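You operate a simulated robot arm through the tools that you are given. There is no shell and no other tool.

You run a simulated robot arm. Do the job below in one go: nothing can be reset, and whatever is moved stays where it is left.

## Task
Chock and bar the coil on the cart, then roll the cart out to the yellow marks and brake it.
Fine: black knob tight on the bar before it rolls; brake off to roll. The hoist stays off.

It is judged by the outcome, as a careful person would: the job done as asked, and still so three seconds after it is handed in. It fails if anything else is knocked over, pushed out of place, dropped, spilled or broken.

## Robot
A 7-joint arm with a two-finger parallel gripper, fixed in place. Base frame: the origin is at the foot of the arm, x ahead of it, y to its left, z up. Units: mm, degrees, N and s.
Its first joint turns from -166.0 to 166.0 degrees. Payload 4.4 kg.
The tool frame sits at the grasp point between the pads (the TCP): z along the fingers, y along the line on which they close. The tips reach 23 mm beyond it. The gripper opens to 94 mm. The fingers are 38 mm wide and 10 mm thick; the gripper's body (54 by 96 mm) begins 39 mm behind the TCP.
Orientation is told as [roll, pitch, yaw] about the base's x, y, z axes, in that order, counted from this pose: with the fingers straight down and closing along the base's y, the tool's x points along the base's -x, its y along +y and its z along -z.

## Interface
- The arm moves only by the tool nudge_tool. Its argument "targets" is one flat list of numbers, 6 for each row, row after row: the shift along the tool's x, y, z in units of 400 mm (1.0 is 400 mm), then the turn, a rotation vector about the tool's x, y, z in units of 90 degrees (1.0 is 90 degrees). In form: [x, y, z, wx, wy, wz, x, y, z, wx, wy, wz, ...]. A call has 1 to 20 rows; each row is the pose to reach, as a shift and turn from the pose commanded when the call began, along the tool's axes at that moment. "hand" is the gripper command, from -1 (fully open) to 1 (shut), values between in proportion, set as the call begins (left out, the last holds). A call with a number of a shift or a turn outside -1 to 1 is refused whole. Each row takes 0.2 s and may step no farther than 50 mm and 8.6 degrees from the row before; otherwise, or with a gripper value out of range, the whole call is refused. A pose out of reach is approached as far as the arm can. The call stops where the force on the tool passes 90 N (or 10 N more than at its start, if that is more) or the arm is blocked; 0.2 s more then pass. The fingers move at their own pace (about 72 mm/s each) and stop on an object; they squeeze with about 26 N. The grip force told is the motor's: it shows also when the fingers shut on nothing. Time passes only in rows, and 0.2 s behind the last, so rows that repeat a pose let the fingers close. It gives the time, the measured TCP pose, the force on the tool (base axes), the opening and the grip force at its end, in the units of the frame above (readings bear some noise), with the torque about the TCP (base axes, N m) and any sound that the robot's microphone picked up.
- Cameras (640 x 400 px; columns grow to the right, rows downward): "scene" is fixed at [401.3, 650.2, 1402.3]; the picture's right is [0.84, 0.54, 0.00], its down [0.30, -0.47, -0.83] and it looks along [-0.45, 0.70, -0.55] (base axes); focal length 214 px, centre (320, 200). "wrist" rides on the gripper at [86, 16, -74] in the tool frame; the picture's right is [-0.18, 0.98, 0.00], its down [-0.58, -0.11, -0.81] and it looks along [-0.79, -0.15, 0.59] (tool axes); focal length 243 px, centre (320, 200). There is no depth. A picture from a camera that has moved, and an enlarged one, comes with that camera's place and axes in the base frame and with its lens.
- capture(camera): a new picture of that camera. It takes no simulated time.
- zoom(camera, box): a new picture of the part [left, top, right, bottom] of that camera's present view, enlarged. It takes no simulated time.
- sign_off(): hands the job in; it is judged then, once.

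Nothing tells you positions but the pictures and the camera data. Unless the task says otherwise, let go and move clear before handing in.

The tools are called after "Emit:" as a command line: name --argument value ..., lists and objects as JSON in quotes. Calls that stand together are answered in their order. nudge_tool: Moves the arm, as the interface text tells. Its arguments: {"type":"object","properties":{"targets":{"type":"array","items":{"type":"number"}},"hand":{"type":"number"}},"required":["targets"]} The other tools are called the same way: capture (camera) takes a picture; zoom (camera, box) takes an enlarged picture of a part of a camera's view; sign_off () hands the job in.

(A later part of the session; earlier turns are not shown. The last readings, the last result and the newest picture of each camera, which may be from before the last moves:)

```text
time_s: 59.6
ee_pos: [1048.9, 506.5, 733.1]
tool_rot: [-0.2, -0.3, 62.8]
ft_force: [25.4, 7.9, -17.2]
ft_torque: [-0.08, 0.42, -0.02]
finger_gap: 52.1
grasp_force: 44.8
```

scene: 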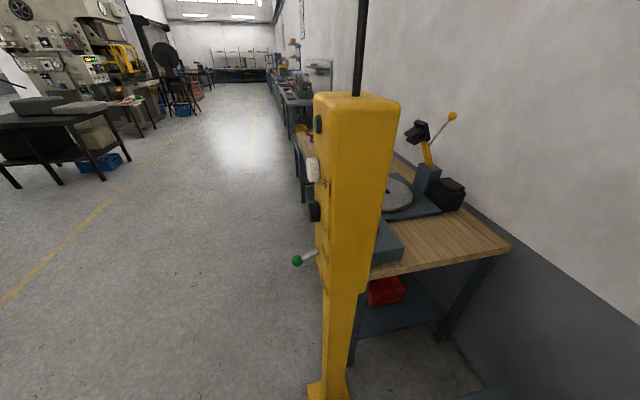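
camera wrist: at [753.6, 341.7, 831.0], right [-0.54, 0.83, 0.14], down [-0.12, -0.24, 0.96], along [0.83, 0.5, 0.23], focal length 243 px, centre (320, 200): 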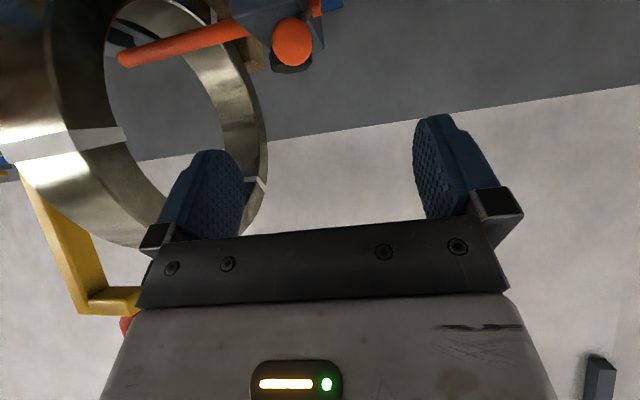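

The side load is down to about 30 N, so I'll continue turning clockwise in 20° portions.

Emit:
nudge_tool --targets '[0, 0.0015, 0, 0, 0, 0.075, 0, 0.0015, 0, 0, 0, 0.15, 0, 0.0015, 0, 0, 0, 0.22]'

```text
time_s: 60.4
ee_pos: [1049.4, 505.7, 732.7]
tool_rot: [-0.1, -0.2, 43.0]
ft_force: [49.6, -35.8, -16.6]
ft_torque: [0.96, -0.45, 0.02]
finger_gap: 52.0
grasp_force: 44.9
```

Emit:
nudge_tool --targets '[-0.001, -0.004, 0, 0, 0, 0, -0.002, -0.008, 0, 0, 0, 0]'

Emit:
zoom --camera "wrist" --box '[160, 20, 480, 220]'

```text
time_s: 61.0
ee_pos: [1049.9, 505.9, 733.8]
tool_rot: [0.0, -0.2, 43.0]
ft_force: [36.1, -43.8, -8.9]
ft_torque: [-0.78, 0.87, -0.01]
finger_gap: 51.9
grasp_force: 45.3
```

```text
2.00 times, centred on (320, 120) of wrist
camera zoom: at [975.5, 460.0, 805.7], right [-0.54, 0.84, 0.0], down [0.5, 0.32, 0.81], along [0.68, 0.43, -0.59], focal length 485 px, centre (320, 360)
```

zoom: 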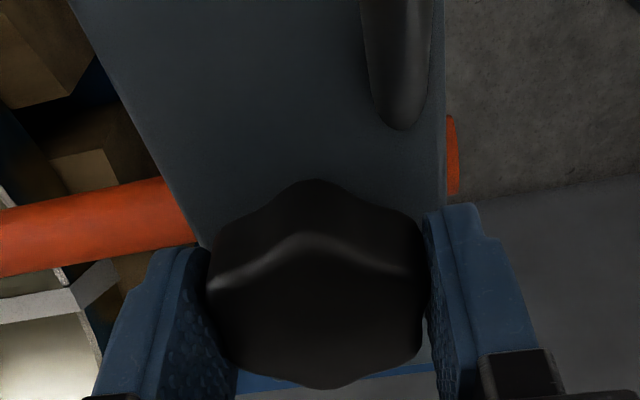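

The knob follows the fingers well and still turns freely, and the moderate side load is harmless. I'll carry on clockwise.

Emit:
nudge_tool --targets '[0, -0.003, 0, 0, 0, 0.075, 0, -0.006, 0, 0, 0, 0.15, 0, -0.006, 0, 0, 0, 0.22]'

```text
time_s: 61.8
ee_pos: [1049.7, 506.3, 730.9]
tool_rot: [0.2, 0.0, 23.3]
ft_force: [-11.5, -25.6, -4.4]
ft_torque: [-1.01, 0.28, -0.01]
finger_gap: 52.1
grasp_force: 45.0
```

Emit:
nudge_tool --targets '[0, -0.001, 0, 0, 0, 0.075, 0, -0.002, 0, 0, 0, 0.15, 0, -0.002, 0, 0, 0, 0.22]'

```text
time_s: 62.6
ee_pos: [1051.1, 506.8, 732.9]
tool_rot: [0.1, -0.2, 3.5]
ft_force: [-33.4, 9.1, -4.2]
ft_torque: [-0.49, 0.73, 0.0]
finger_gap: 52.0
grasp_force: 45.0
```

Emit:
nudge_tool --targets '[0.003, 0.001, 0, 0, 0, 0.075, 0.005, 0.001, 0, 0, 0, 0.15, 0.005, 0.001, 0, 0, 0, 0.22]'

Emit:
zoom --camera "wrist" --box '[160, 20, 480, 220]'

```text
time_s: 63.4
ee_pos: [1050.0, 505.5, 732.5]
tool_rot: [0.2, -0.2, -16.4]
ft_force: [-14.3, 21.9, -16.5]
ft_torque: [-0.58, -0.64, -0.03]
finger_gap: 51.9
grasp_force: 45.1
```

```text
2.00 times, centred on (320, 120) of wrist
camera zoom: at [971.1, 546.0, 805.9], right [0.45, 0.89, 0.0], down [0.52, -0.27, 0.81], along [0.72, -0.36, -0.59], focal length 485 px, centre (320, 360)
```

zoom: 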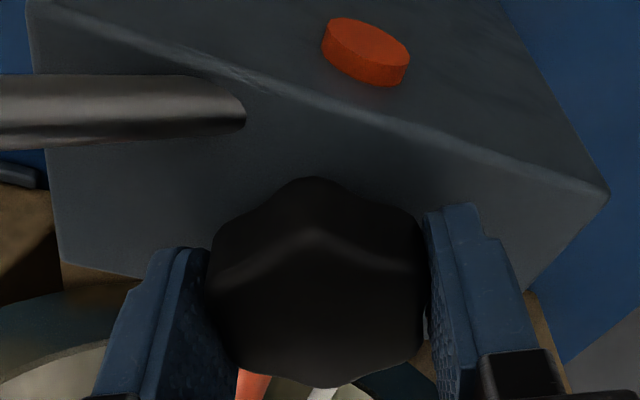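

The knob has turned about 100° with no resistance yet. I'll continue clockwise.

Emit:
nudge_tool --targets '[0, 0, 0, 0, 0, 0.075, 0, 0, 0, 0, 0, 0.15, 0, 0, 0, 0, 0, 0.225, 0, 0, 0, 0, 0, 0.3]'

```text
time_s: 64.4
ee_pos: [1050.1, 504.4, 733.3]
tool_rot: [0.3, -0.1, -43.4]
ft_force: [-1.3, 21.7, -15.1]
ft_torque: [-0.78, -0.33, -0.03]
finger_gap: 51.7
grasp_force: 44.8
```

Emit:
nudge_tool --targets '[0, 0, 0, 0, 0, 0.075, 0, 0, 0, 0, 0, 0.15, 0, 0, 0, 0, 0, 0.225, 0, 0, 0, 0, 0, 0.3]'

Emit:
zoom --camera "wrist" --box '[160, 20, 480, 220]'

```text
time_s: 65.4
ee_pos: [1050.2, 504.4, 733.2]
tool_rot: [0.1, 0.0, -70.4]
ft_force: [13.3, 18.0, -20.0]
ft_torque: [-0.81, 0.2, -0.01]
finger_gap: 52.0
grasp_force: 45.0
```

```text
2.00 times, centred on (320, 120) of wrist
camera zoom: at [1035.4, 592.5, 806.4], right [0.99, 0.16, 0.0], down [0.09, -0.59, 0.81], along [0.13, -0.8, -0.59], focal length 485 px, centre (320, 360)
```

zoom: 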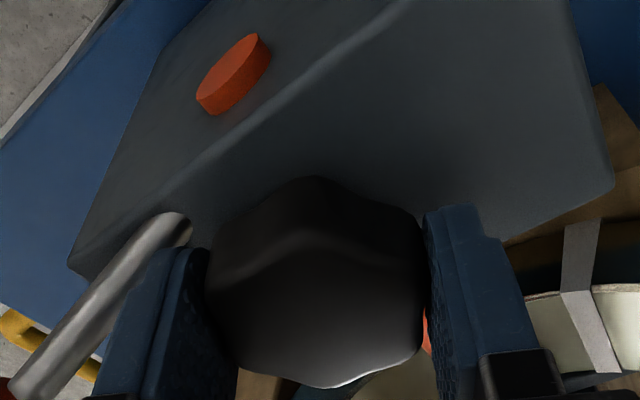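

Emit:
nudge_tool --targets '[0, 0, 0, 0, 0, 0.075, 0, 0, 0, 0, 0, 0.15, 0, 0, 0, 0, 0, 0.225, 0, 0, 0, 0, 0, 0.3]'

```text
time_s: 66.4
ee_pos: [1050.3, 504.3, 731.6]
tool_rot: [0.2, 0.1, -97.4]
ft_force: [-11.5, 4.0, -3.1]
ft_torque: [-1.13, 0.78, 0.01]
finger_gap: 51.7
grasp_force: 44.9
```

Emit:
nudge_tool --targets '[0, 0, 0, 0, 0, 0.075, 0, 0, 0, 0, 0, 0.15, 0, 0, 0, 0, 0, 0.225, 0, 0, 0, 0, 0, 0.3]'

Emit:
zoom --camera "wrist" --box '[160, 20, 480, 220]'

```text
time_s: 67.4
ee_pos: [1050.8, 506.4, 733.1]
tool_rot: [0.1, 0.3, -124.4]
ft_force: [-12.4, 3.1, -0.9]
ft_torque: [0.13, 0.18, 0.56]
finger_gap: 51.4
grasp_force: 45.3
```

```text
2.00 times, centred on (320, 120) of wrist
camera zoom: at [1111.6, 568.7, 806.6], right [0.71, -0.71, 0.0], down [-0.42, -0.42, 0.8], along [-0.57, -0.57, -0.6], focal length 485 px, centre (320, 360)
```

zoom: 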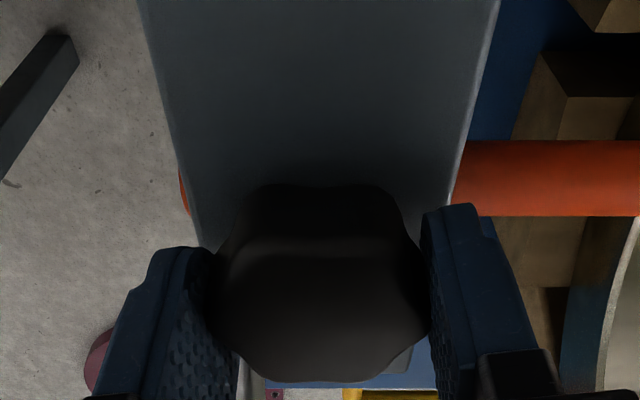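

Torque has appeared (0.56 N m), and the knob has stopped following after about 180° of turn, so it's coming up tight. I'll try a little further to confirm.

Emit:
nudge_tool --targets '[0, 0, 0, 0, 0, 0.05, 0, 0, 0, 0, 0, 0.1, 0, 0, 0, 0, 0, 0.15]'

Emit:
zoom --camera "wrist" --box '[160, 20, 480, 220]'

```text
time_s: 68.2
ee_pos: [1049.7, 506.4, 732.7]
tool_rot: [0.0, 0.3, -137.9]
ft_force: [-15.3, 6.5, -1.7]
ft_torque: [0.31, 0.44, 0.88]
finger_gap: 52.0
grasp_force: 44.7
```

```text
2.00 times, centred on (320, 120) of wrist
camera zoom: at [1124.5, 552.9, 806.4], right [0.52, -0.85, 0.0], down [-0.51, -0.31, 0.8], along [-0.69, -0.42, -0.59], focal length 485 px, centre (320, 360)
```

zoom: 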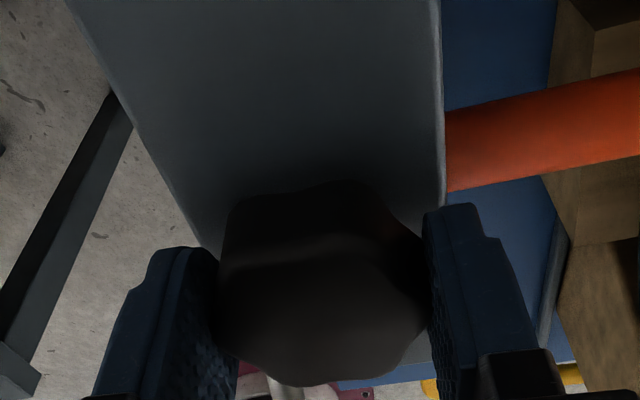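

Torque rose to 0.88 N m while the knob stayed put, so it's tight. I'll open a little, lift straight up and check.

Emit:
nudge_tool --targets '[0, 0, 0, 0, 0, 0, 0, 0, 0, 0, 0, 0]' --hand -0.4

Emit:
nudge_tool --targets '[0, 0, -0.06, 0, 0, 0, 0, 0, -0.12, 0, 0, 0, 0, 0, -0.2, 0, 0, 0, 0, 0, -0.28, 0, 0, 0]'

Emit:
zoom --camera "wrist" --box '[0, 0, 640, 200]'

```text
time_s: 68.8
ee_pos: [1051.4, 506.0, 732.8]
tool_rot: [0.0, 0.2, -137.8]
ft_force: [0.1, 0.5, 0.0]
ft_torque: [-0.02, -0.02, 0.02]
finger_gap: 66.1
grasp_force: 0.1
```

```text
time_s: 69.8
ee_pos: [1048.8, 506.3, 845.7]
tool_rot: [0.0, 0.2, -137.8]
ft_force: [-0.4, -0.8, -0.5]
ft_torque: [0.0, -0.01, 0.0]
finger_gap: 65.9
grasp_force: 0.1
```

```text
1.00 times, centred on (320, 100) of wrist (not enlarged: the box is as wide or as high as the picture)
camera zoom: at [1123.9, 553.8, 919.2], right [0.52, -0.85, 0.0], down [-0.51, -0.31, 0.8], along [-0.69, -0.42, -0.59], focal length 243 px, centre (320, 300)
```

zoom: 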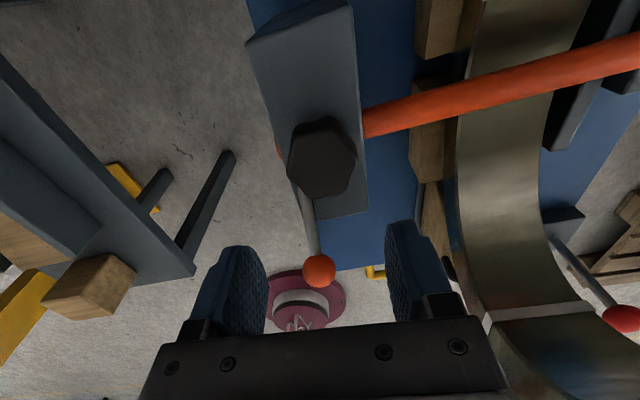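

The chock is in, the bar is through and the knob is tight. Looking back over the cart I can also see the brake lever (red ball) and the cart handle. I'll retreat up and back while unwinding the wrist, then look for the yellow marks.

Emit:
nudge_tool --targets '[-0.0245, -0.0068, -0.0114, 0, 0, -0.0909, -0.0489, -0.0137, -0.0227, 0, 0, -0.1818, -0.0734, -0.0205, -0.0341, 0, 0, -0.2727, -0.0978, -0.0274, -0.0455, 0, 0, -0.3636, -0.1223, -0.0342, -0.0568, 0, 0, -0.4545, -0.1467, -0.0411, -0.0682, 0, 0, -0.5455, -0.1712, -0.0479, -0.0795, 0, 0, -0.6364, -0.1956, -0.0548, -0.0909, 0, 0, -0.7273, -0.2201, -0.0616, -0.1023, 0, 0, -0.8182, -0.2445, -0.0685, -0.1136, 0, 0, -0.9091, -0.269, -0.0753, -0.125, 0, 0, -0.999]'

Emit:
capture --camera "wrist"

```text
time_s: 72.2
ee_pos: [949.6, 455.1, 894.1]
tool_rot: [0.3, -0.1, -47.9]
ft_force: [-0.9, 0.2, 0.1]
ft_torque: [0.04, 0.01, 0.0]
finger_gap: 65.9
grasp_force: 0.0
```

```text
taken
camera wrist: at [902.5, 530.7, 967.8], right [0.85, 0.52, 0.0], down [0.31, -0.51, 0.81], along [0.42, -0.69, -0.59], focal length 243 px, centre (320, 200)
```

wrist: 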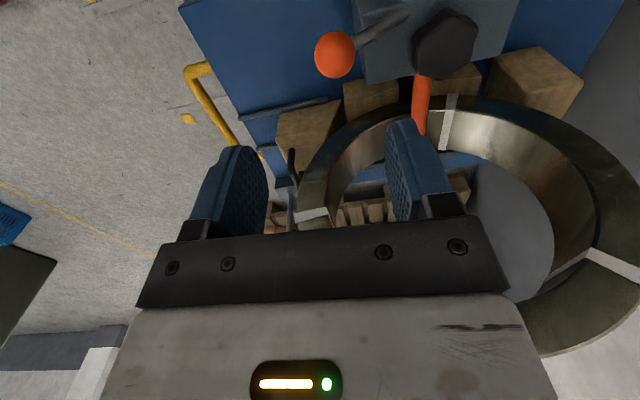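

There's a small yellow mark on the floor near the cart's handle. I'll zoom there.

Emit:
zoom --camera "wrist" --box '[60, 20, 300, 170]'

Emit:
zoom --camera "wrist" --box '[0, 0, 300, 10]'

```text
2.67 times, centred on (180, 95) of wrist
camera zoom: at [902.5, 530.7, 967.8], right [0.85, 0.52, 0.0], down [0.31, -0.51, 0.81], along [0.42, -0.69, -0.59], focal length 647 px, centre (693, 480)
```

zoom: 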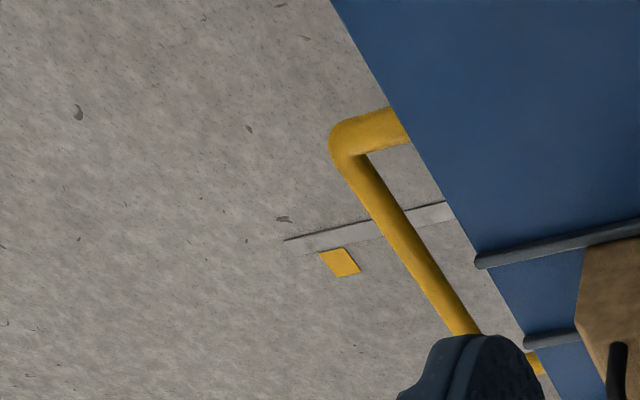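

```text
2.13 times, centred on (150, 5) of wrist
camera zoom: at [902.5, 530.7, 967.8], right [0.85, 0.52, 0.0], down [0.31, -0.51, 0.81], along [0.42, -0.69, -0.59], focal length 518 px, centre (683, 616)
```

zoom: 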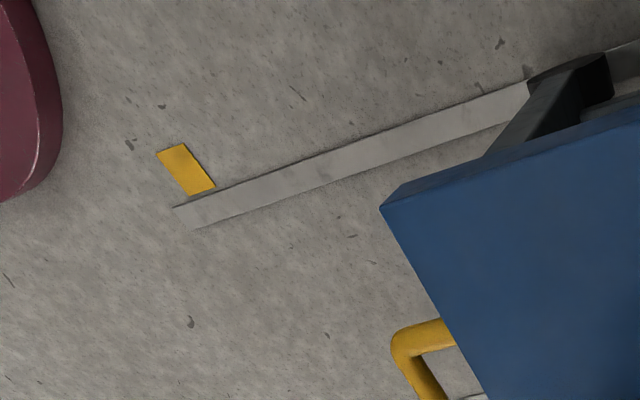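

Yellow squares lie beside the two floor rails, near the rail ends, at u ≈ 255 on the cart axis if the floor is at z = 0. I'll move toward that side to look down on the marks, rails and wheels together.

Emit:
nudge_tool --targets '[-0.0241, -0.1059, -0.0064, 0, 0, -0.0346, -0.0482, -0.2118, -0.0128, 0, 0, -0.0691, -0.0723, -0.3177, -0.0192, 0, 0, -0.1037, -0.0964, -0.4236, -0.0256, 0, 0, -0.1382, -0.1206, -0.5294, -0.0319, 0, 0, -0.1728, -0.1447, -0.6353, -0.0383, 0, 0, -0.2073, -0.1688, -0.7412, -0.0447, 0, 0, -0.2419, -0.1929, -0.8471, -0.0511, 0, 0, -0.2764, -0.217, -0.953, -0.0575, 0, 0, -0.311]'

Emit:
capture --camera "wrist"

```text
time_s: 74.2
ee_pos: [727.0, 132.8, 913.2]
tool_rot: [0.1, -0.2, -19.9]
ft_force: [-0.1, 0.4, 0.0]
ft_torque: [0.03, 0.01, -0.03]
finger_gap: 65.9
grasp_force: 0.2
```

```text
taken
camera wrist: at [650.9, 178.7, 986.6], right [0.51, 0.86, 0.0], down [0.51, -0.3, 0.81], along [0.7, -0.41, -0.59], focal length 243 px, centre (320, 200)
```

wrist: 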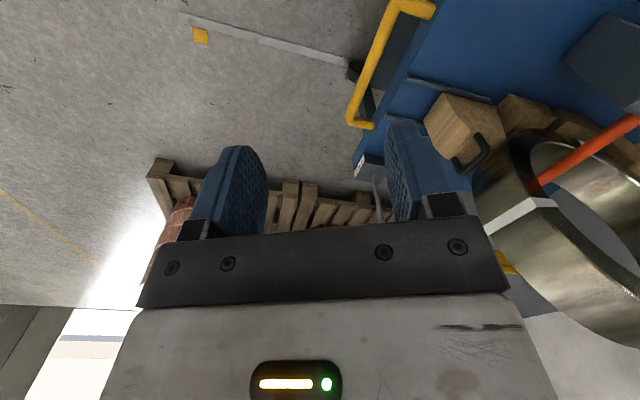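

The floor is at z ≈ 5. The yellow mark by the right rail is at u ≈ 259 and the front wheel sits at u ≈ 837, so the cart must roll about 578 mm for the wheel to meet the mark. First I need the brake off, so I'll get a close look at the brake box and lever.

Emit:
nudge_tool --targets '[-0.0694, -0.0094, 0.0325, -0.0329, -0.0429, -0.0705, -0.1387, -0.0187, 0.0651, -0.0658, -0.0858, -0.141, -0.2081, -0.0281, 0.0976, -0.0987, -0.1287, -0.2116, -0.2775, -0.0375, 0.1302, -0.1316, -0.1716, -0.2821, -0.3468, -0.0468, 0.1627, -0.1645, -0.2145, -0.3526, -0.4162, -0.0562, 0.1953, -0.1975, -0.2575, -0.4231, -0.4855, -0.0655, 0.2278, -0.2304, -0.3004, -0.4936, -0.5549, -0.0749, 0.2604, -0.2633, -0.3433, -0.5641, -0.6243, -0.0843, 0.2929, -0.2962, -0.3862, -0.6347, -0.6936, -0.0936, 0.3255, -0.3291, -0.4291, -0.7052, -0.763, -0.103, 0.358, -0.362, -0.472, -0.7757]'

Emit:
capture --camera "wrist"

Emit:
zoom --camera "wrist" --box '[160, 0, 480, 10]'

```text
time_s: 76.6
ee_pos: [997.6, -7.7, 773.3]
tool_rot: [-0.2, -50.3, 55.2]
ft_force: [0.0, 0.1, 0.3]
ft_torque: [-0.04, 0.02, 0.03]
finger_gap: 65.7
grasp_force: 0.1
```

```text
taken
camera wrist: at [920.1, -88.9, 752.9], right [-0.74, 0.66, 0.14], down [-0.06, -0.27, 0.96], along [0.67, 0.7, 0.23], focal length 243 px, centre (320, 200)
```

wrist: 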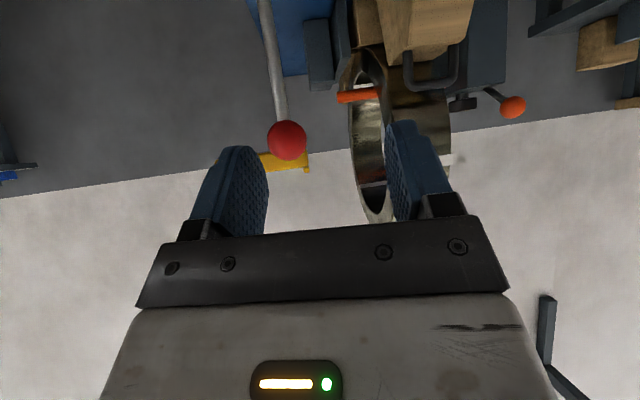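

```text
2.00 times, centred on (320, 5) of wrist
camera zoom: at [920.1, -88.9, 752.9], right [-0.74, 0.66, 0.14], down [-0.06, -0.27, 0.96], along [0.67, 0.7, 0.23], focal length 485 px, centre (320, 590)
```

zoom: 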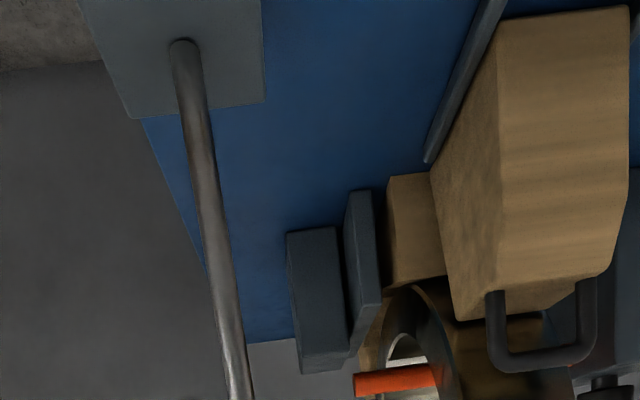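

The lever stands on the box and leans about 18° inward, away from me. I'll tilt the camera down to look for any ON/OFF marking on the box.

Emit:
nudge_tool --targets '[0, 0, 0, 0, 0.085, 0, 0, 0, 0, 0, 0.17, 0, 0, 0, 0, 0, 0.255, 0, 0, 0, 0, 0, 0.34, 0]'

Emit:
zoom --camera "wrist" --box '[120, 40, 360, 190]'

Emit:
zoom --camera "wrist" --box '[0, 0, 640, 200]'

```text
time_s: 77.6
ee_pos: [997.5, -7.6, 771.5]
tool_rot: [0.1, -19.5, 55.0]
ft_force: [-0.3, 0.1, 1.2]
ft_torque: [0.04, 0.0, -0.01]
finger_gap: 65.6
grasp_force: 0.0
```

```text
2.67 times, centred on (240, 115) of wrist
camera zoom: at [923.5, -85.1, 812.0], right [-0.71, 0.71, 0.06], down [0.25, 0.17, 0.95], along [0.66, 0.69, -0.29], focal length 647 px, centre (533, 427)
```

zoom: 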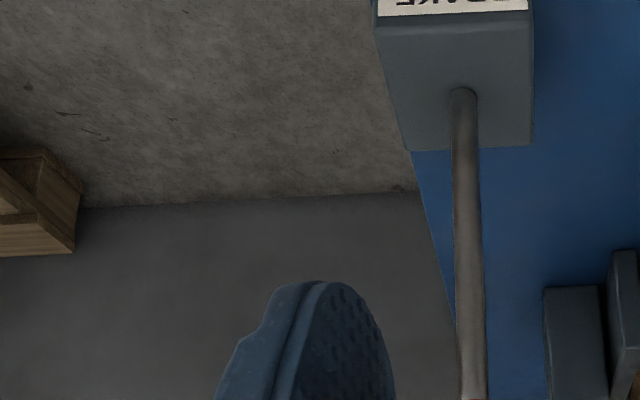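

```text
1.00 times, centred on (320, 100) of wrist (not enlarged: the box is as wide or as high as the picture)
camera zoom: at [923.5, -85.1, 812.0], right [-0.71, 0.71, 0.06], down [0.25, 0.17, 0.95], along [0.66, 0.69, -0.29], focal length 243 px, centre (320, 300)
```

zoom: 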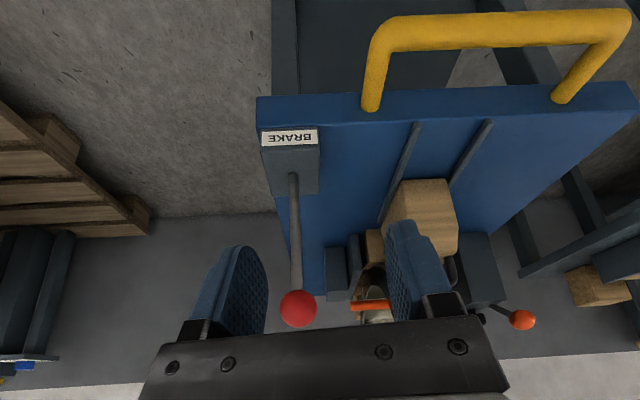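

There are no markings besides "BRAKE". The lever leans inward, so I'll treat that as on and draw it out toward the handle side. I'll approach the red ball with the fingers straddling it, as I did with the bar lever.

Emit:
nudge_tool --targets '[-0.0491, -0.0205, -0.0048, 0.0144, -0.0707, 0.0228, -0.0983, -0.041, -0.0097, 0.0288, -0.1413, 0.0456, -0.1474, -0.0615, -0.0145, 0.0431, -0.212, 0.0683, -0.1965, -0.082, -0.0193, 0.0575, -0.2826, 0.0911]'

Emit:
capture --camera "wrist"

```text
time_s: 78.6
ee_pos: [1065.7, 31.9, 806.5]
tool_rot: [-0.1, -45.2, 45.4]
ft_force: [0.5, -0.6, 0.4]
ft_torque: [0.02, -0.02, -0.01]
finger_gap: 65.7
grasp_force: 0.1
```

```text
taken
camera wrist: at [973.9, -36.6, 796.9], right [-0.61, 0.78, 0.13], down [-0.04, -0.19, 0.98], along [0.79, 0.59, 0.15], focal length 243 px, centre (320, 200)
```

wrist: 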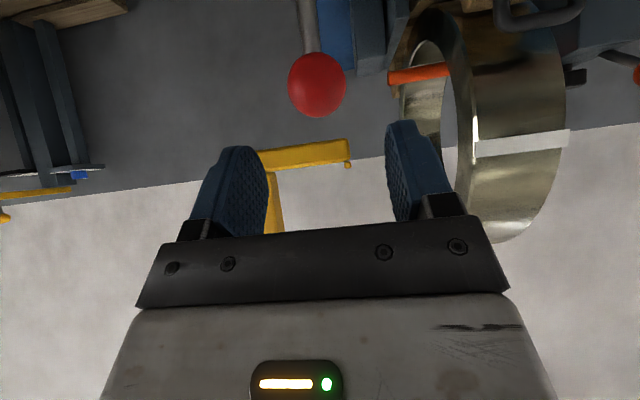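

The ball triangulates to (828, -736, 746) on the cart, straight ahead of the fingers. I'll move in and close on it.

Emit:
nudge_tool --targets '[0, 0, 0.052, 0, 0, 0, 0, 0, 0.104, 0, 0, 0, 0, 0, 0.156, 0, 0, 0, 0, 0, 0.205, 0, 0, 0]'

Emit:
capture --camera "wrist"

```text
time_s: 79.6
ee_pos: [1107.9, 71.4, 749.8]
tool_rot: [-0.1, -45.1, 45.3]
ft_force: [0.0, -0.3, 0.8]
ft_torque: [-0.02, 0.0, -0.01]
finger_gap: 65.9
grasp_force: 0.1
```

```text
taken
camera wrist: at [1015.7, 3.6, 740.1], right [-0.61, 0.78, 0.13], down [-0.04, -0.19, 0.98], along [0.79, 0.59, 0.14], focal length 243 px, centre (320, 200)
```

wrist: 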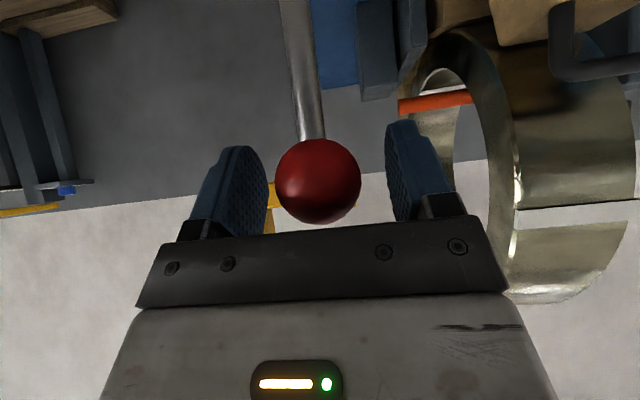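

The ball sits exactly at the grasp point. Closing.

Emit:
nudge_tool --targets '[0, 0, 0, 0, 0, 0, 0, 0, 0, 0, 0, 0, 0, 0, 0, 0, 0, 0]' --hand 1

```text
time_s: 80.4
ee_pos: [1107.3, 71.8, 750.6]
tool_rot: [0.0, -45.1, 45.4]
ft_force: [0.5, 3.5, -1.3]
ft_torque: [0.38, -0.41, -0.04]
finger_gap: 36.8
grasp_force: 45.1
```

I have the ball (gap 37 mm). I'll draw the lever outward along its arc, beginning with about 20 mm to feel it.

Emit:
nudge_tool --targets '[0.0078, 0, -0.0132, 0, 0, 0, 0.0157, 0, -0.0264, 0, 0, 0, 0.0234, 0, -0.0375, 0, 0, 0, 0.031, 0, -0.0485, 0, 0, 0]'

Emit:
capture --camera "wrist"

```text
time_s: 81.4
ee_pos: [1091.4, 56.8, 752.6]
tool_rot: [0.1, -44.9, 45.3]
ft_force: [19.4, -10.9, -29.3]
ft_torque: [0.55, -0.51, 0.15]
finger_gap: 36.8
grasp_force: 45.5
```

```text
taken
camera wrist: at [999.8, -11.7, 743.2], right [-0.61, 0.78, 0.13], down [-0.03, -0.19, 0.98], along [0.79, 0.59, 0.14], focal length 243 px, centre (320, 200)
```

wrist: 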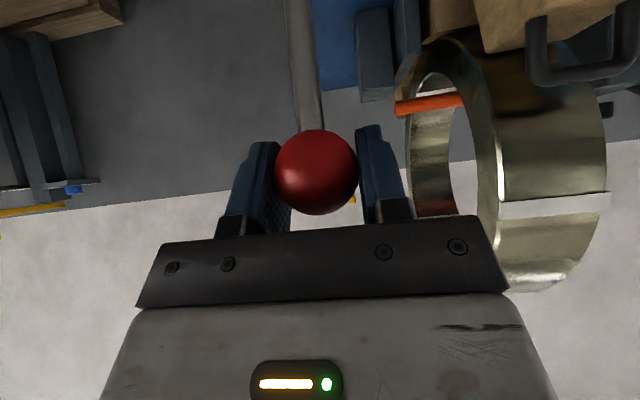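

The lever is moving with me, though my arc is about 2–3 mm too high. I'll lower it slightly and continue the pull.

Emit:
nudge_tool --targets '[0.023, -0.0025, -0.016, 0, 0, 0, 0.0433, -0.0025, -0.0345, 0, 0, 0, 0.0635, -0.0025, -0.0532, 0, 0, 0, 0.0847, -0.0025, -0.0709, 0, 0, 0]'

Emit:
capture --camera "wrist"

```text
time_s: 82.4
ee_pos: [1060.6, 27.0, 749.2]
tool_rot: [0.0, -45.2, 45.4]
ft_force: [-7.3, 26.3, -16.0]
ft_torque: [0.96, -0.74, -0.12]
finger_gap: 37.3
grasp_force: 45.1
```

```text
taken
camera wrist: at [969.7, -42.4, 739.2], right [-0.61, 0.78, 0.13], down [-0.03, -0.19, 0.98], along [0.79, 0.59, 0.14], focal length 243 px, centre (320, 200)
```

wrist: 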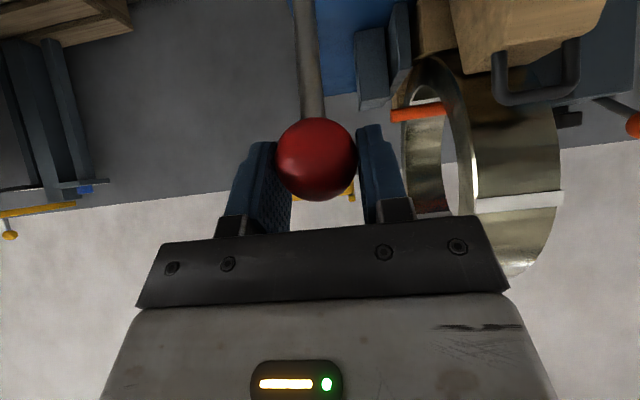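

The ball is dropping relative to my fingers, so the lever's pivot is lower and further in than I assumed. It started nearly upright and is now about 16° outward. I'll follow the corrected arc a bit further.

Emit:
nudge_tool --targets '[0.0184, -0.001, 0.0014, 0, 0, 0, 0.0407, -0.001, 0.0052, 0, 0, 0]'

Emit:
capture --camera "wrist"

Emit:
zoom --camera "wrist" --box '[0, 0, 640, 10]'

```text
time_s: 83.0
ee_pos: [1054.3, 19.8, 738.2]
tool_rot: [-0.1, -45.1, 45.5]
ft_force: [-52.3, 38.2, 27.9]
ft_torque: [0.63, 0.39, -0.09]
finger_gap: 37.3
grasp_force: 45.2
```

```text
taken
camera wrist: at [962.4, -49.9, 727.8], right [-0.61, 0.78, 0.13], down [-0.04, -0.19, 0.98], along [0.79, 0.59, 0.15], focal length 243 px, centre (320, 200)
```

wrist: 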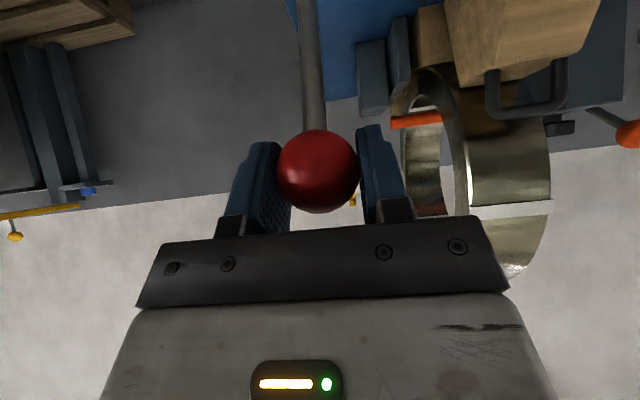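

```text
1.00 times, centred on (320, 5) of wrist (not enlarged: the box is as wide or as high as the picture)
camera zoom: at [962.4, -49.9, 727.8], right [-0.61, 0.78, 0.13], down [-0.04, -0.19, 0.98], along [0.79, 0.59, 0.15], focal length 243 px, centre (320, 395)
```

zoom: 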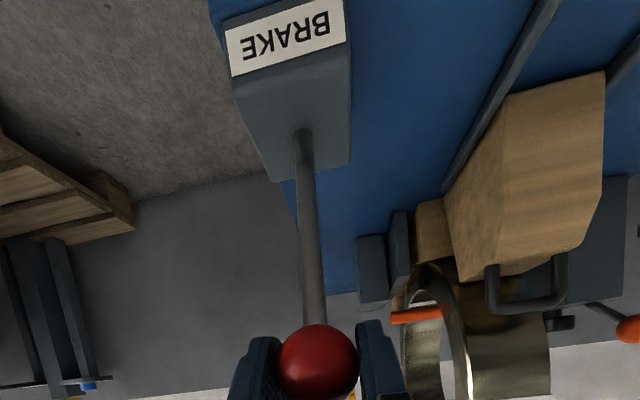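

Emit:
nudge_tool --targets '[0, 0, 0, 0, 0, 0]'

Emit:
zoom --camera "wrist" --box '[160, 0, 480, 10]'

```text
time_s: 83.4
ee_pos: [1054.4, 18.6, 737.0]
tool_rot: [-0.1, -45.1, 45.4]
ft_force: [-58.1, 40.5, 30.1]
ft_torque: [0.65, 0.44, -0.09]
finger_gap: 37.1
grasp_force: 45.1
```

```text
2.00 times, centred on (320, 5) of wrist
camera zoom: at [962.2, -50.0, 727.2], right [-0.61, 0.78, 0.13], down [-0.04, -0.19, 0.98], along [0.79, 0.59, 0.14], focal length 485 px, centre (320, 590)
```

zoom: 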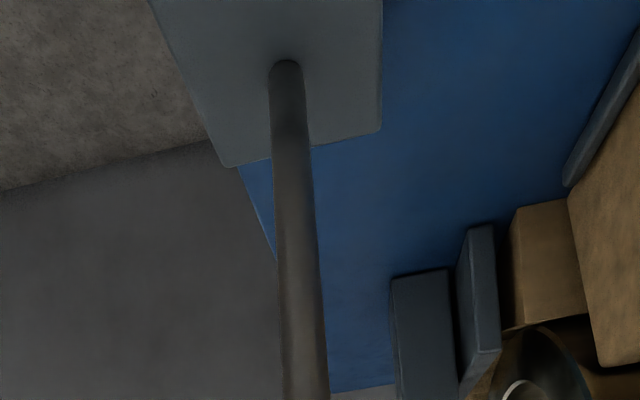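

My count shows the lever tracks my motion and is at about -22°, with only a sideways load that I can relieve. I'll shift 2.5 mm sideways and keep pulling to find its stop.

Emit:
nudge_tool --targets '[0, 0.006, 0, 0, 0, 0, 0.0122, 0.006, -0.0055, 0, 0, 0, 0.0244, 0.006, -0.011, 0, 0, 0, 0.0378, 0.006, -0.0161, 0, 0, 0, 0.0512, 0.006, -0.0213, 0, 0, 0]'

Emit:
zoom --camera "wrist" --box '[0, 0, 640, 100]'

```text
time_s: 84.6
ee_pos: [1039.0, 4.4, 728.2]
tool_rot: [-0.2, -45.2, 45.4]
ft_force: [27.5, -4.0, -13.4]
ft_torque: [0.81, -0.89, 0.07]
finger_gap: 37.1
grasp_force: 44.9
```

```text
1.00 times, centred on (320, 50) of wrist (not enlarged: the box is as wide or as high as the picture)
camera zoom: at [947.0, -64.5, 718.1], right [-0.61, 0.78, 0.13], down [-0.04, -0.19, 0.98], along [0.79, 0.59, 0.14], focal length 243 px, centre (320, 350)
```

zoom: 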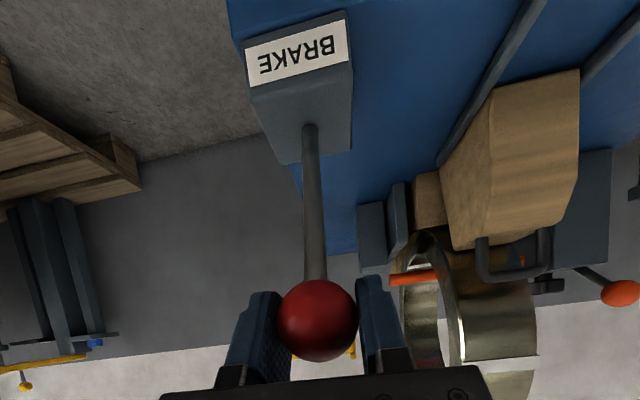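

Emit:
nudge_tool --targets '[0.0133, -0.002, -0.0027, 0, 0, 0, 0.0265, -0.002, -0.0053, 0, 0, 0, 0.0398, -0.002, -0.008, 0, 0, 0, 0.053, -0.002, -0.0107, 0, 0, 0]'

Emit:
zoom --camera "wrist" --box '[0, 0, 640, 100]'

```text
time_s: 85.6
ee_pos: [1026.6, -8.3, 715.6]
tool_rot: [0.0, -45.1, 45.4]
ft_force: [5.4, -8.5, 1.0]
ft_torque: [-0.11, 0.06, 0.04]
finger_gap: 37.0
grasp_force: 45.4
```

```text
1.00 times, centred on (320, 50) of wrist (not enlarged: the box is as wide or as high as the picture)
camera zoom: at [933.8, -77.8, 705.9], right [-0.61, 0.78, 0.13], down [-0.04, -0.19, 0.98], along [0.79, 0.59, 0.14], focal length 243 px, centre (320, 350)
```

zoom: 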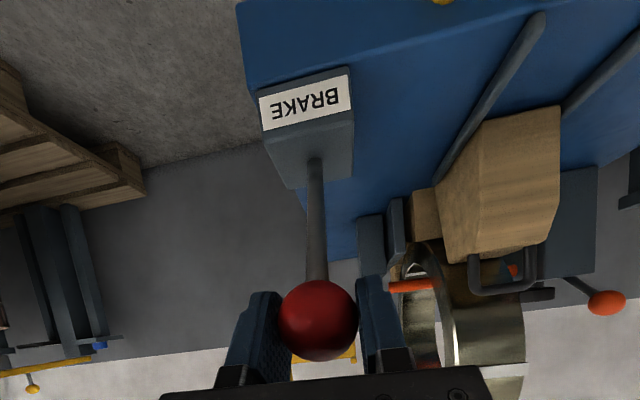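

The lever still moves freely at about -36°. I'll continue a little to find the end stop.

Emit:
nudge_tool --targets '[0.0133, 0, -0.0009, 0, 0, 0, 0.0265, 0, -0.0018, 0, 0, 0, 0.0398, 0, -0.0027, 0, 0, 0, 0.053, 0, -0.0036, 0, 0, 0]'

Emit:
zoom --camera "wrist" --box '[0, 0, 640, 100]'

```text
time_s: 86.6
ee_pos: [1013.8, -19.6, 702.7]
tool_rot: [-0.1, -45.2, 45.6]
ft_force: [2.6, -7.5, 11.9]
ft_torque: [0.61, -0.62, 0.06]
finger_gap: 36.8
grasp_force: 45.3
```

```text
1.00 times, centred on (320, 50) of wrist (not enlarged: the box is as wide or as high as the picture)
camera zoom: at [922.9, -88.9, 693.6], right [-0.61, 0.78, 0.13], down [-0.04, -0.19, 0.98], along [0.79, 0.59, 0.14], focal length 243 px, centre (320, 350)
```

zoom: 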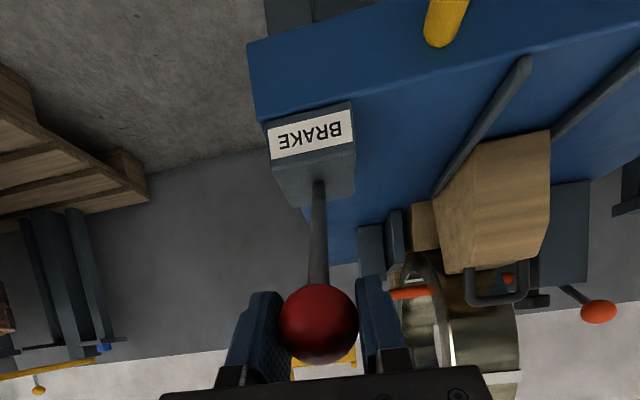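

Re-deriving with all the views, the box and cart haven't moved. The lever started vertical and is now about 45° outward, still without a stop. I'll go a little further to see whether it ends here.

Emit:
nudge_tool --targets '[0.0126, 0, 0.002, 0, 0, 0, 0.0253, 0, 0.004, 0, 0, 0, 0.0379, 0, 0.006, 0, 0, 0, 0.0506, 0, 0.008, 0, 0, 0]'

Emit:
zoom --camera "wrist" --box '[0, 0, 640, 100]'

```text
time_s: 87.6
ee_pos: [1006.0, -27.4, 688.4]
tool_rot: [-0.2, -45.2, 45.5]
ft_force: [8.9, -9.0, 33.3]
ft_torque: [0.01, -0.07, 0.0]
finger_gap: 37.1
grasp_force: 45.3
```

```text
1.00 times, centred on (320, 50) of wrist (not enlarged: the box is as wide or as high as the picture)
camera zoom: at [914.9, -96.8, 678.3], right [-0.61, 0.78, 0.13], down [-0.04, -0.19, 0.98], along [0.79, 0.59, 0.15], focal length 243 px, centre (320, 350)
```

zoom: 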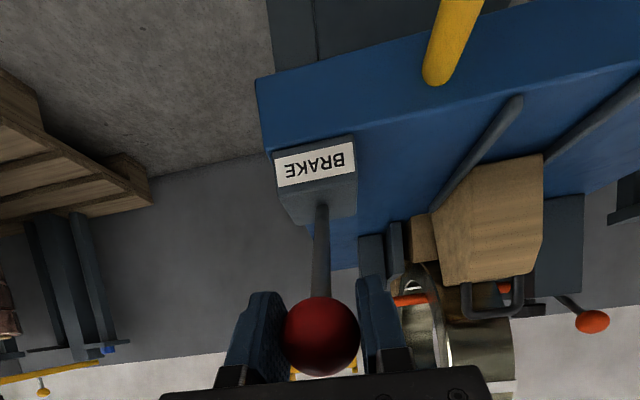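

The lever has met its stop at about 45° outward, with vertical resistance now 33 N. I'll release, back off, and see whether it stays there.

Emit:
nudge_tool --targets '[-0.0063, 0, -0.001, 0, 0, 0, -0.0063, 0, -0.001, 0, 0, 0, -0.0063, 0, -0.001, 0, 0, 0]' --hand -0.4

Emit:
nudge_tool --targets '[0, 0, -0.06, 0, 0, 0, 0, 0, -0.13, 0, 0, 0, 0, 0, -0.22, 0, 0, 0, 0, 0, -0.32, 0, 0, 0]'

Emit:
zoom --camera "wrist" --box '[0, 0, 640, 100]'

```text
time_s: 88.4
ee_pos: [1007.2, -27.3, 688.3]
tool_rot: [0.0, -45.1, 45.4]
ft_force: [0.0, 0.0, 0.3]
ft_torque: [-0.05, 0.01, 0.02]
finger_gap: 66.1
grasp_force: 0.0
```

```text
time_s: 89.4
ee_pos: [943.8, -91.7, 778.5]
tool_rot: [0.0, -45.1, 45.4]
ft_force: [-0.3, 0.1, -0.7]
ft_torque: [0.0, 0.0, 0.02]
finger_gap: 66.0
grasp_force: 0.1
```

```text
1.00 times, centred on (320, 50) of wrist (not enlarged: the box is as wide or as high as the picture)
camera zoom: at [852.6, -160.1, 768.6], right [-0.61, 0.78, 0.13], down [-0.04, -0.19, 0.98], along [0.79, 0.59, 0.14], focal length 243 px, centre (320, 350)
```

zoom: 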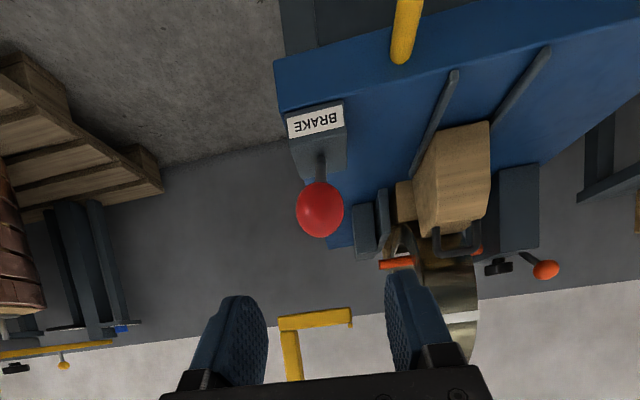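

The lever stays pulled out. Next I'll take the yellow cart handle, whose crossbar is near (893, 150, 507), with the fingers straight down and closing along the travel direction. I'll move to a hover above it.

Emit:
nudge_tool --targets '[0, 0.0733, 0, 0.0327, 0.0327, 0.0786, 0, 0.1467, 0, 0.0653, 0.0653, 0.1572, 0, 0.22, 0, 0.098, 0.098, 0.2358, 0, 0.2933, 0, 0.1307, 0.1307, 0.3144, -0.0017, 0.3666, 0.0586, 0.1633, 0.1633, 0.393, -0.0034, 0.44, 0.1172, 0.196, 0.196, 0.4717, -0.0051, 0.5133, 0.1758, 0.2287, 0.2287, 0.5503, -0.0068, 0.5133, 0.2344, 0.2613, 0.2613, 0.6289, -0.0084, 0.5133, 0.293, 0.294, 0.294, 0.7075, -0.0101, 0.5133, 0.3516, 0.3267, 0.3267, 0.7861, -0.0118, 0.5133, 0.4102, 0.3593, 0.3593, 0.8647, -0.0135, 0.5133, 0.4688, 0.392, 0.392, 0.9433]'

Emit:
capture --camera "wrist"

Emit:
zoom --camera "wrist" --box '[0, 0, 640, 10]'

```text
time_s: 92.0
ee_pos: [895.9, 149.5, 649.9]
tool_rot: [0.0, 0.0, -44.6]
ft_force: [0.1, 0.3, 0.6]
ft_torque: [0.02, -0.01, 0.04]
finger_gap: 66.0
grasp_force: 0.0
```

```text
taken
camera wrist: at [845.1, 221.9, 723.8], right [0.82, 0.57, 0.0], down [0.34, -0.49, 0.81], along [0.46, -0.66, -0.59], focal length 243 px, centre (320, 200)
```

wrist: 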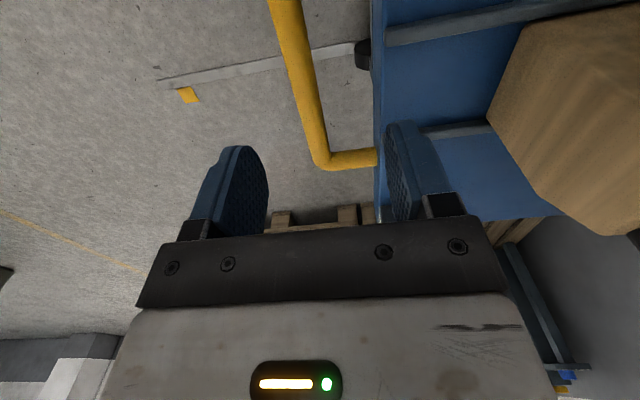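

```text
1.00 times, centred on (320, 5) of wrist (not enlarged: the box is as wide or as high as the picture)
camera zoom: at [845.1, 221.9, 723.8], right [0.82, 0.57, 0.0], down [0.34, -0.49, 0.81], along [0.46, -0.66, -0.59], focal length 243 px, centre (320, 395)
```

zoom: 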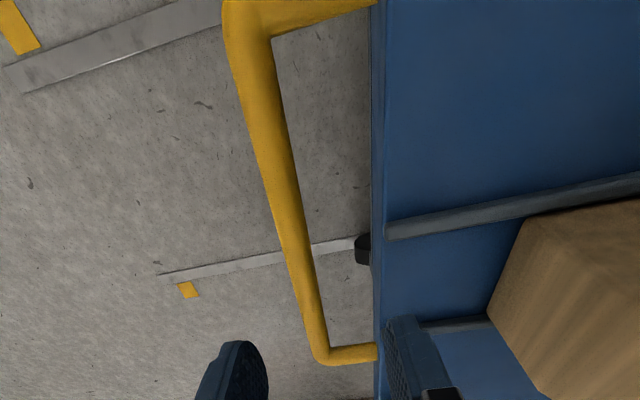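

The handle crossbar is visible at u ≈ 714 and the front wheel at u ≈ 810. The cart crept out about 20 mm with the lever, so the brake is off. I'll centre over the bar and go down around it.

Emit:
nudge_tool --targets '[0, -0.0275, 0.03, 0, 0, 0, 0, -0.055, 0.09, 0, 0, 0, 0, -0.055, 0.18, 0, 0, 0, 0, -0.055, 0.27, 0, 0, 0]' --hand -0.4

Emit:
capture --camera "wrist"

Emit:
zoom --camera "wrist" --box '[160, 60, 480, 260]'

```text
time_s: 93.0
ee_pos: [878.7, 134.6, 543.6]
tool_rot: [0.0, -0.1, -44.6]
ft_force: [-0.2, 0.2, 0.6]
ft_torque: [0.0, 0.01, 0.02]
finger_gap: 65.6
grasp_force: 0.1
```

```text
taken
camera wrist: at [828.4, 207.8, 617.0], right [0.82, 0.57, 0.0], down [0.34, -0.49, 0.81], along [0.46, -0.66, -0.59], focal length 243 px, centre (320, 200)
```

wrist: 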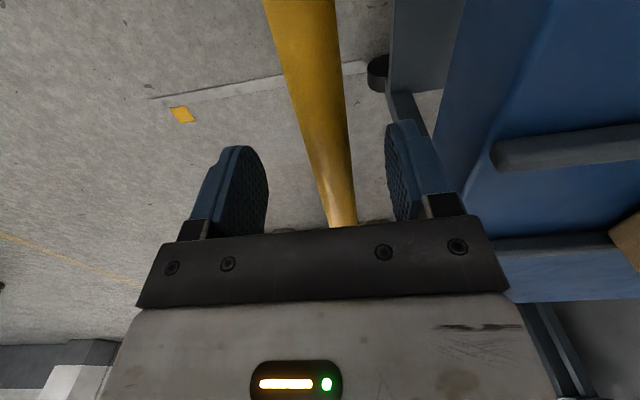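

```text
2.00 times, centred on (320, 160) of wrist
camera zoom: at [828.4, 207.8, 617.0], right [0.82, 0.57, 0.0], down [0.34, -0.49, 0.81], along [0.46, -0.66, -0.59], focal length 485 px, centre (320, 280)
```

zoom: 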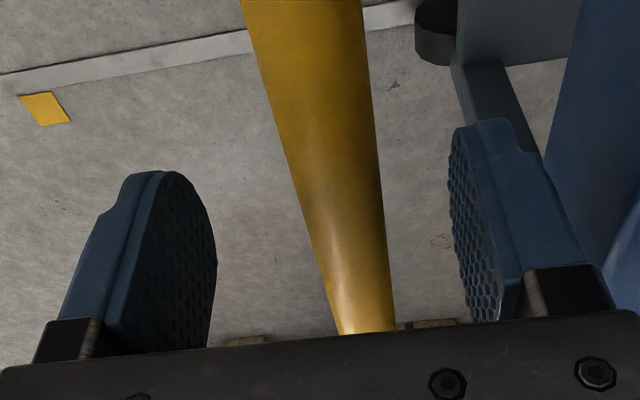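

The bar is between the fingers, slightly toward the cart side. I'll lower 28 mm more with a 4 mm trim and close.

Emit:
nudge_tool --targets '[0, 0.01, 0.035, 0, 0, 0, 0, 0.01, 0.07, 0, 0, 0]'

Emit:
zoom --camera "wrist" --box '[160, 60, 480, 260]'

```text
time_s: 93.6
ee_pos: [881.7, 137.2, 513.7]
tool_rot: [0.0, -0.2, -44.6]
ft_force: [0.2, 0.0, 0.5]
ft_torque: [0.02, -0.01, -0.01]
finger_gap: 65.7
grasp_force: 0.0
```

```text
2.00 times, centred on (320, 160) of wrist
camera zoom: at [831.1, 210.6, 587.1], right [0.82, 0.57, 0.0], down [0.34, -0.49, 0.81], along [0.46, -0.66, -0.59], focal length 485 px, centre (320, 280)
```

zoom: 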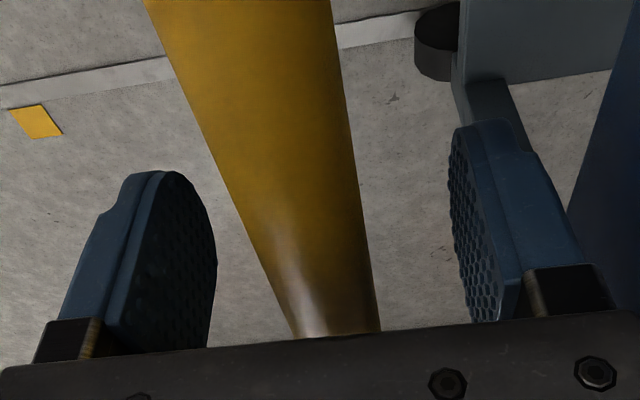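

Emit:
nudge_tool --targets '[0, -0.0125, 0, 0, 0, 0]'

Emit:
nudge_tool --targets '[0, 0, 0, 0, 0, 0, 0, 0, 0, 0, 0, 0, 0, 0, 0, 0, 0, 0]' --hand 1

Emit:
zoom --camera "wrist" --box '[160, 60, 480, 260]'

```text
time_s: 94.0
ee_pos: [877.9, 132.8, 513.5]
tool_rot: [0.0, -0.1, -44.6]
ft_force: [0.3, -0.2, -0.3]
ft_torque: [-0.01, 0.0, 0.01]
finger_gap: 66.0
grasp_force: 0.1
```

```text
time_s: 94.8
ee_pos: [878.2, 133.1, 513.4]
tool_rot: [0.1, -0.1, -44.5]
ft_force: [1.9, 5.2, 3.3]
ft_torque: [0.09, -0.33, -0.65]
finger_gap: 21.6
grasp_force: 44.8
```

```text
2.00 times, centred on (320, 160) of wrist
camera zoom: at [828.3, 206.9, 587.2], right [0.82, 0.57, 0.0], down [0.34, -0.49, 0.81], along [0.46, -0.66, -0.59], focal length 485 px, centre (320, 280)
```

zoom: 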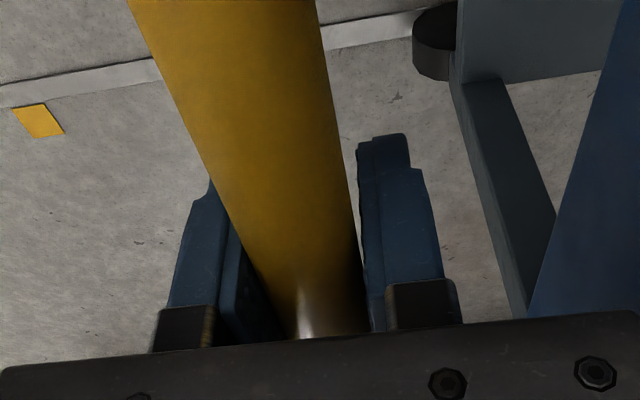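

The handle is gripped (22 mm bar). I'll start rolling with a gentle 30 mm pull to confirm the brake is off and see the rolling force.

Emit:
nudge_tool --targets '[0, -0.0125, 0, 0, 0, 0, 0, -0.03, 0, 0, 0, 0, 0, -0.05, 0, 0, 0, 0, 0, -0.075, 0, 0, 0, 0]'

Emit:
zoom --camera "wrist" --box '[0, 0, 640, 10]'

```text
time_s: 95.8
ee_pos: [856.8, 110.9, 513.2]
tool_rot: [0.0, 0.0, -44.6]
ft_force: [-24.3, 10.3, 29.7]
ft_torque: [0.24, 0.11, -0.78]
finger_gap: 21.7
grasp_force: 44.2
```

```text
1.00 times, centred on (320, 5) of wrist (not enlarged: the box is as wide or as high as the picture)
camera zoom: at [806.1, 184.1, 586.9], right [0.82, 0.57, 0.0], down [0.34, -0.49, 0.81], along [0.46, -0.66, -0.59], focal length 243 px, centre (320, 395)
```

zoom: 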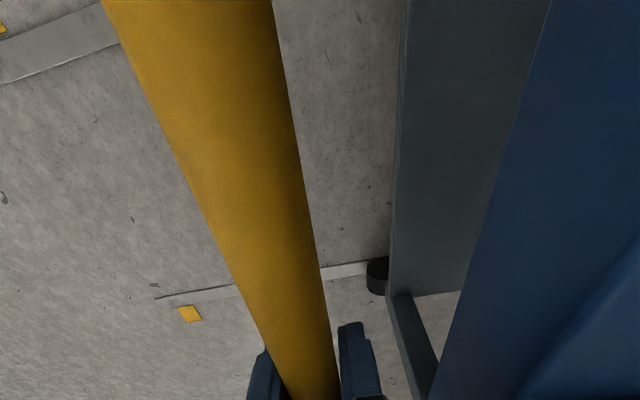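

The cart rolls along with light force. I'll zoom on the mark and wheel to fix the distance precisely.

Emit:
zoom --camera "wrist" --box '[140, 0, 240, 5]'

Emit:
zoom --camera "wrist" --box '[120, 0, 440, 20]'

```text
6.40 times, centred on (190, 2) of wrist
camera zoom: at [806.1, 184.1, 586.9], right [0.82, 0.57, 0.0], down [0.34, -0.49, 0.81], along [0.46, -0.66, -0.59], focal length 1553 px, centre (1152, 1464)
```

zoom: 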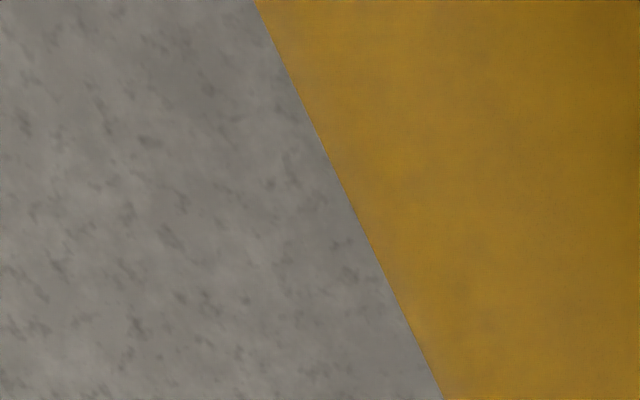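

```text
2.00 times, centred on (280, 10) of wrist
camera zoom: at [806.1, 184.1, 586.9], right [0.82, 0.57, 0.0], down [0.34, -0.49, 0.81], along [0.46, -0.66, -0.59], focal length 485 px, centre (400, 580)
```

zoom: 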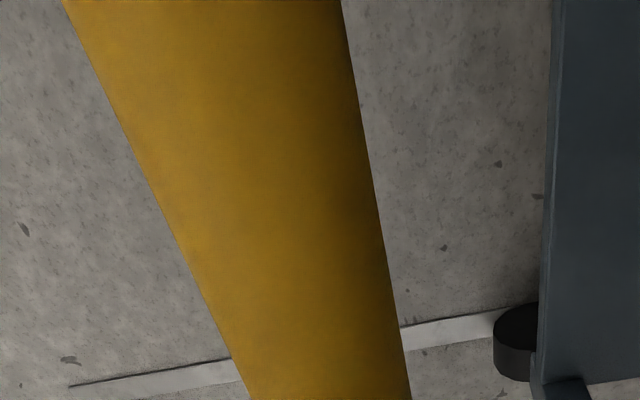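

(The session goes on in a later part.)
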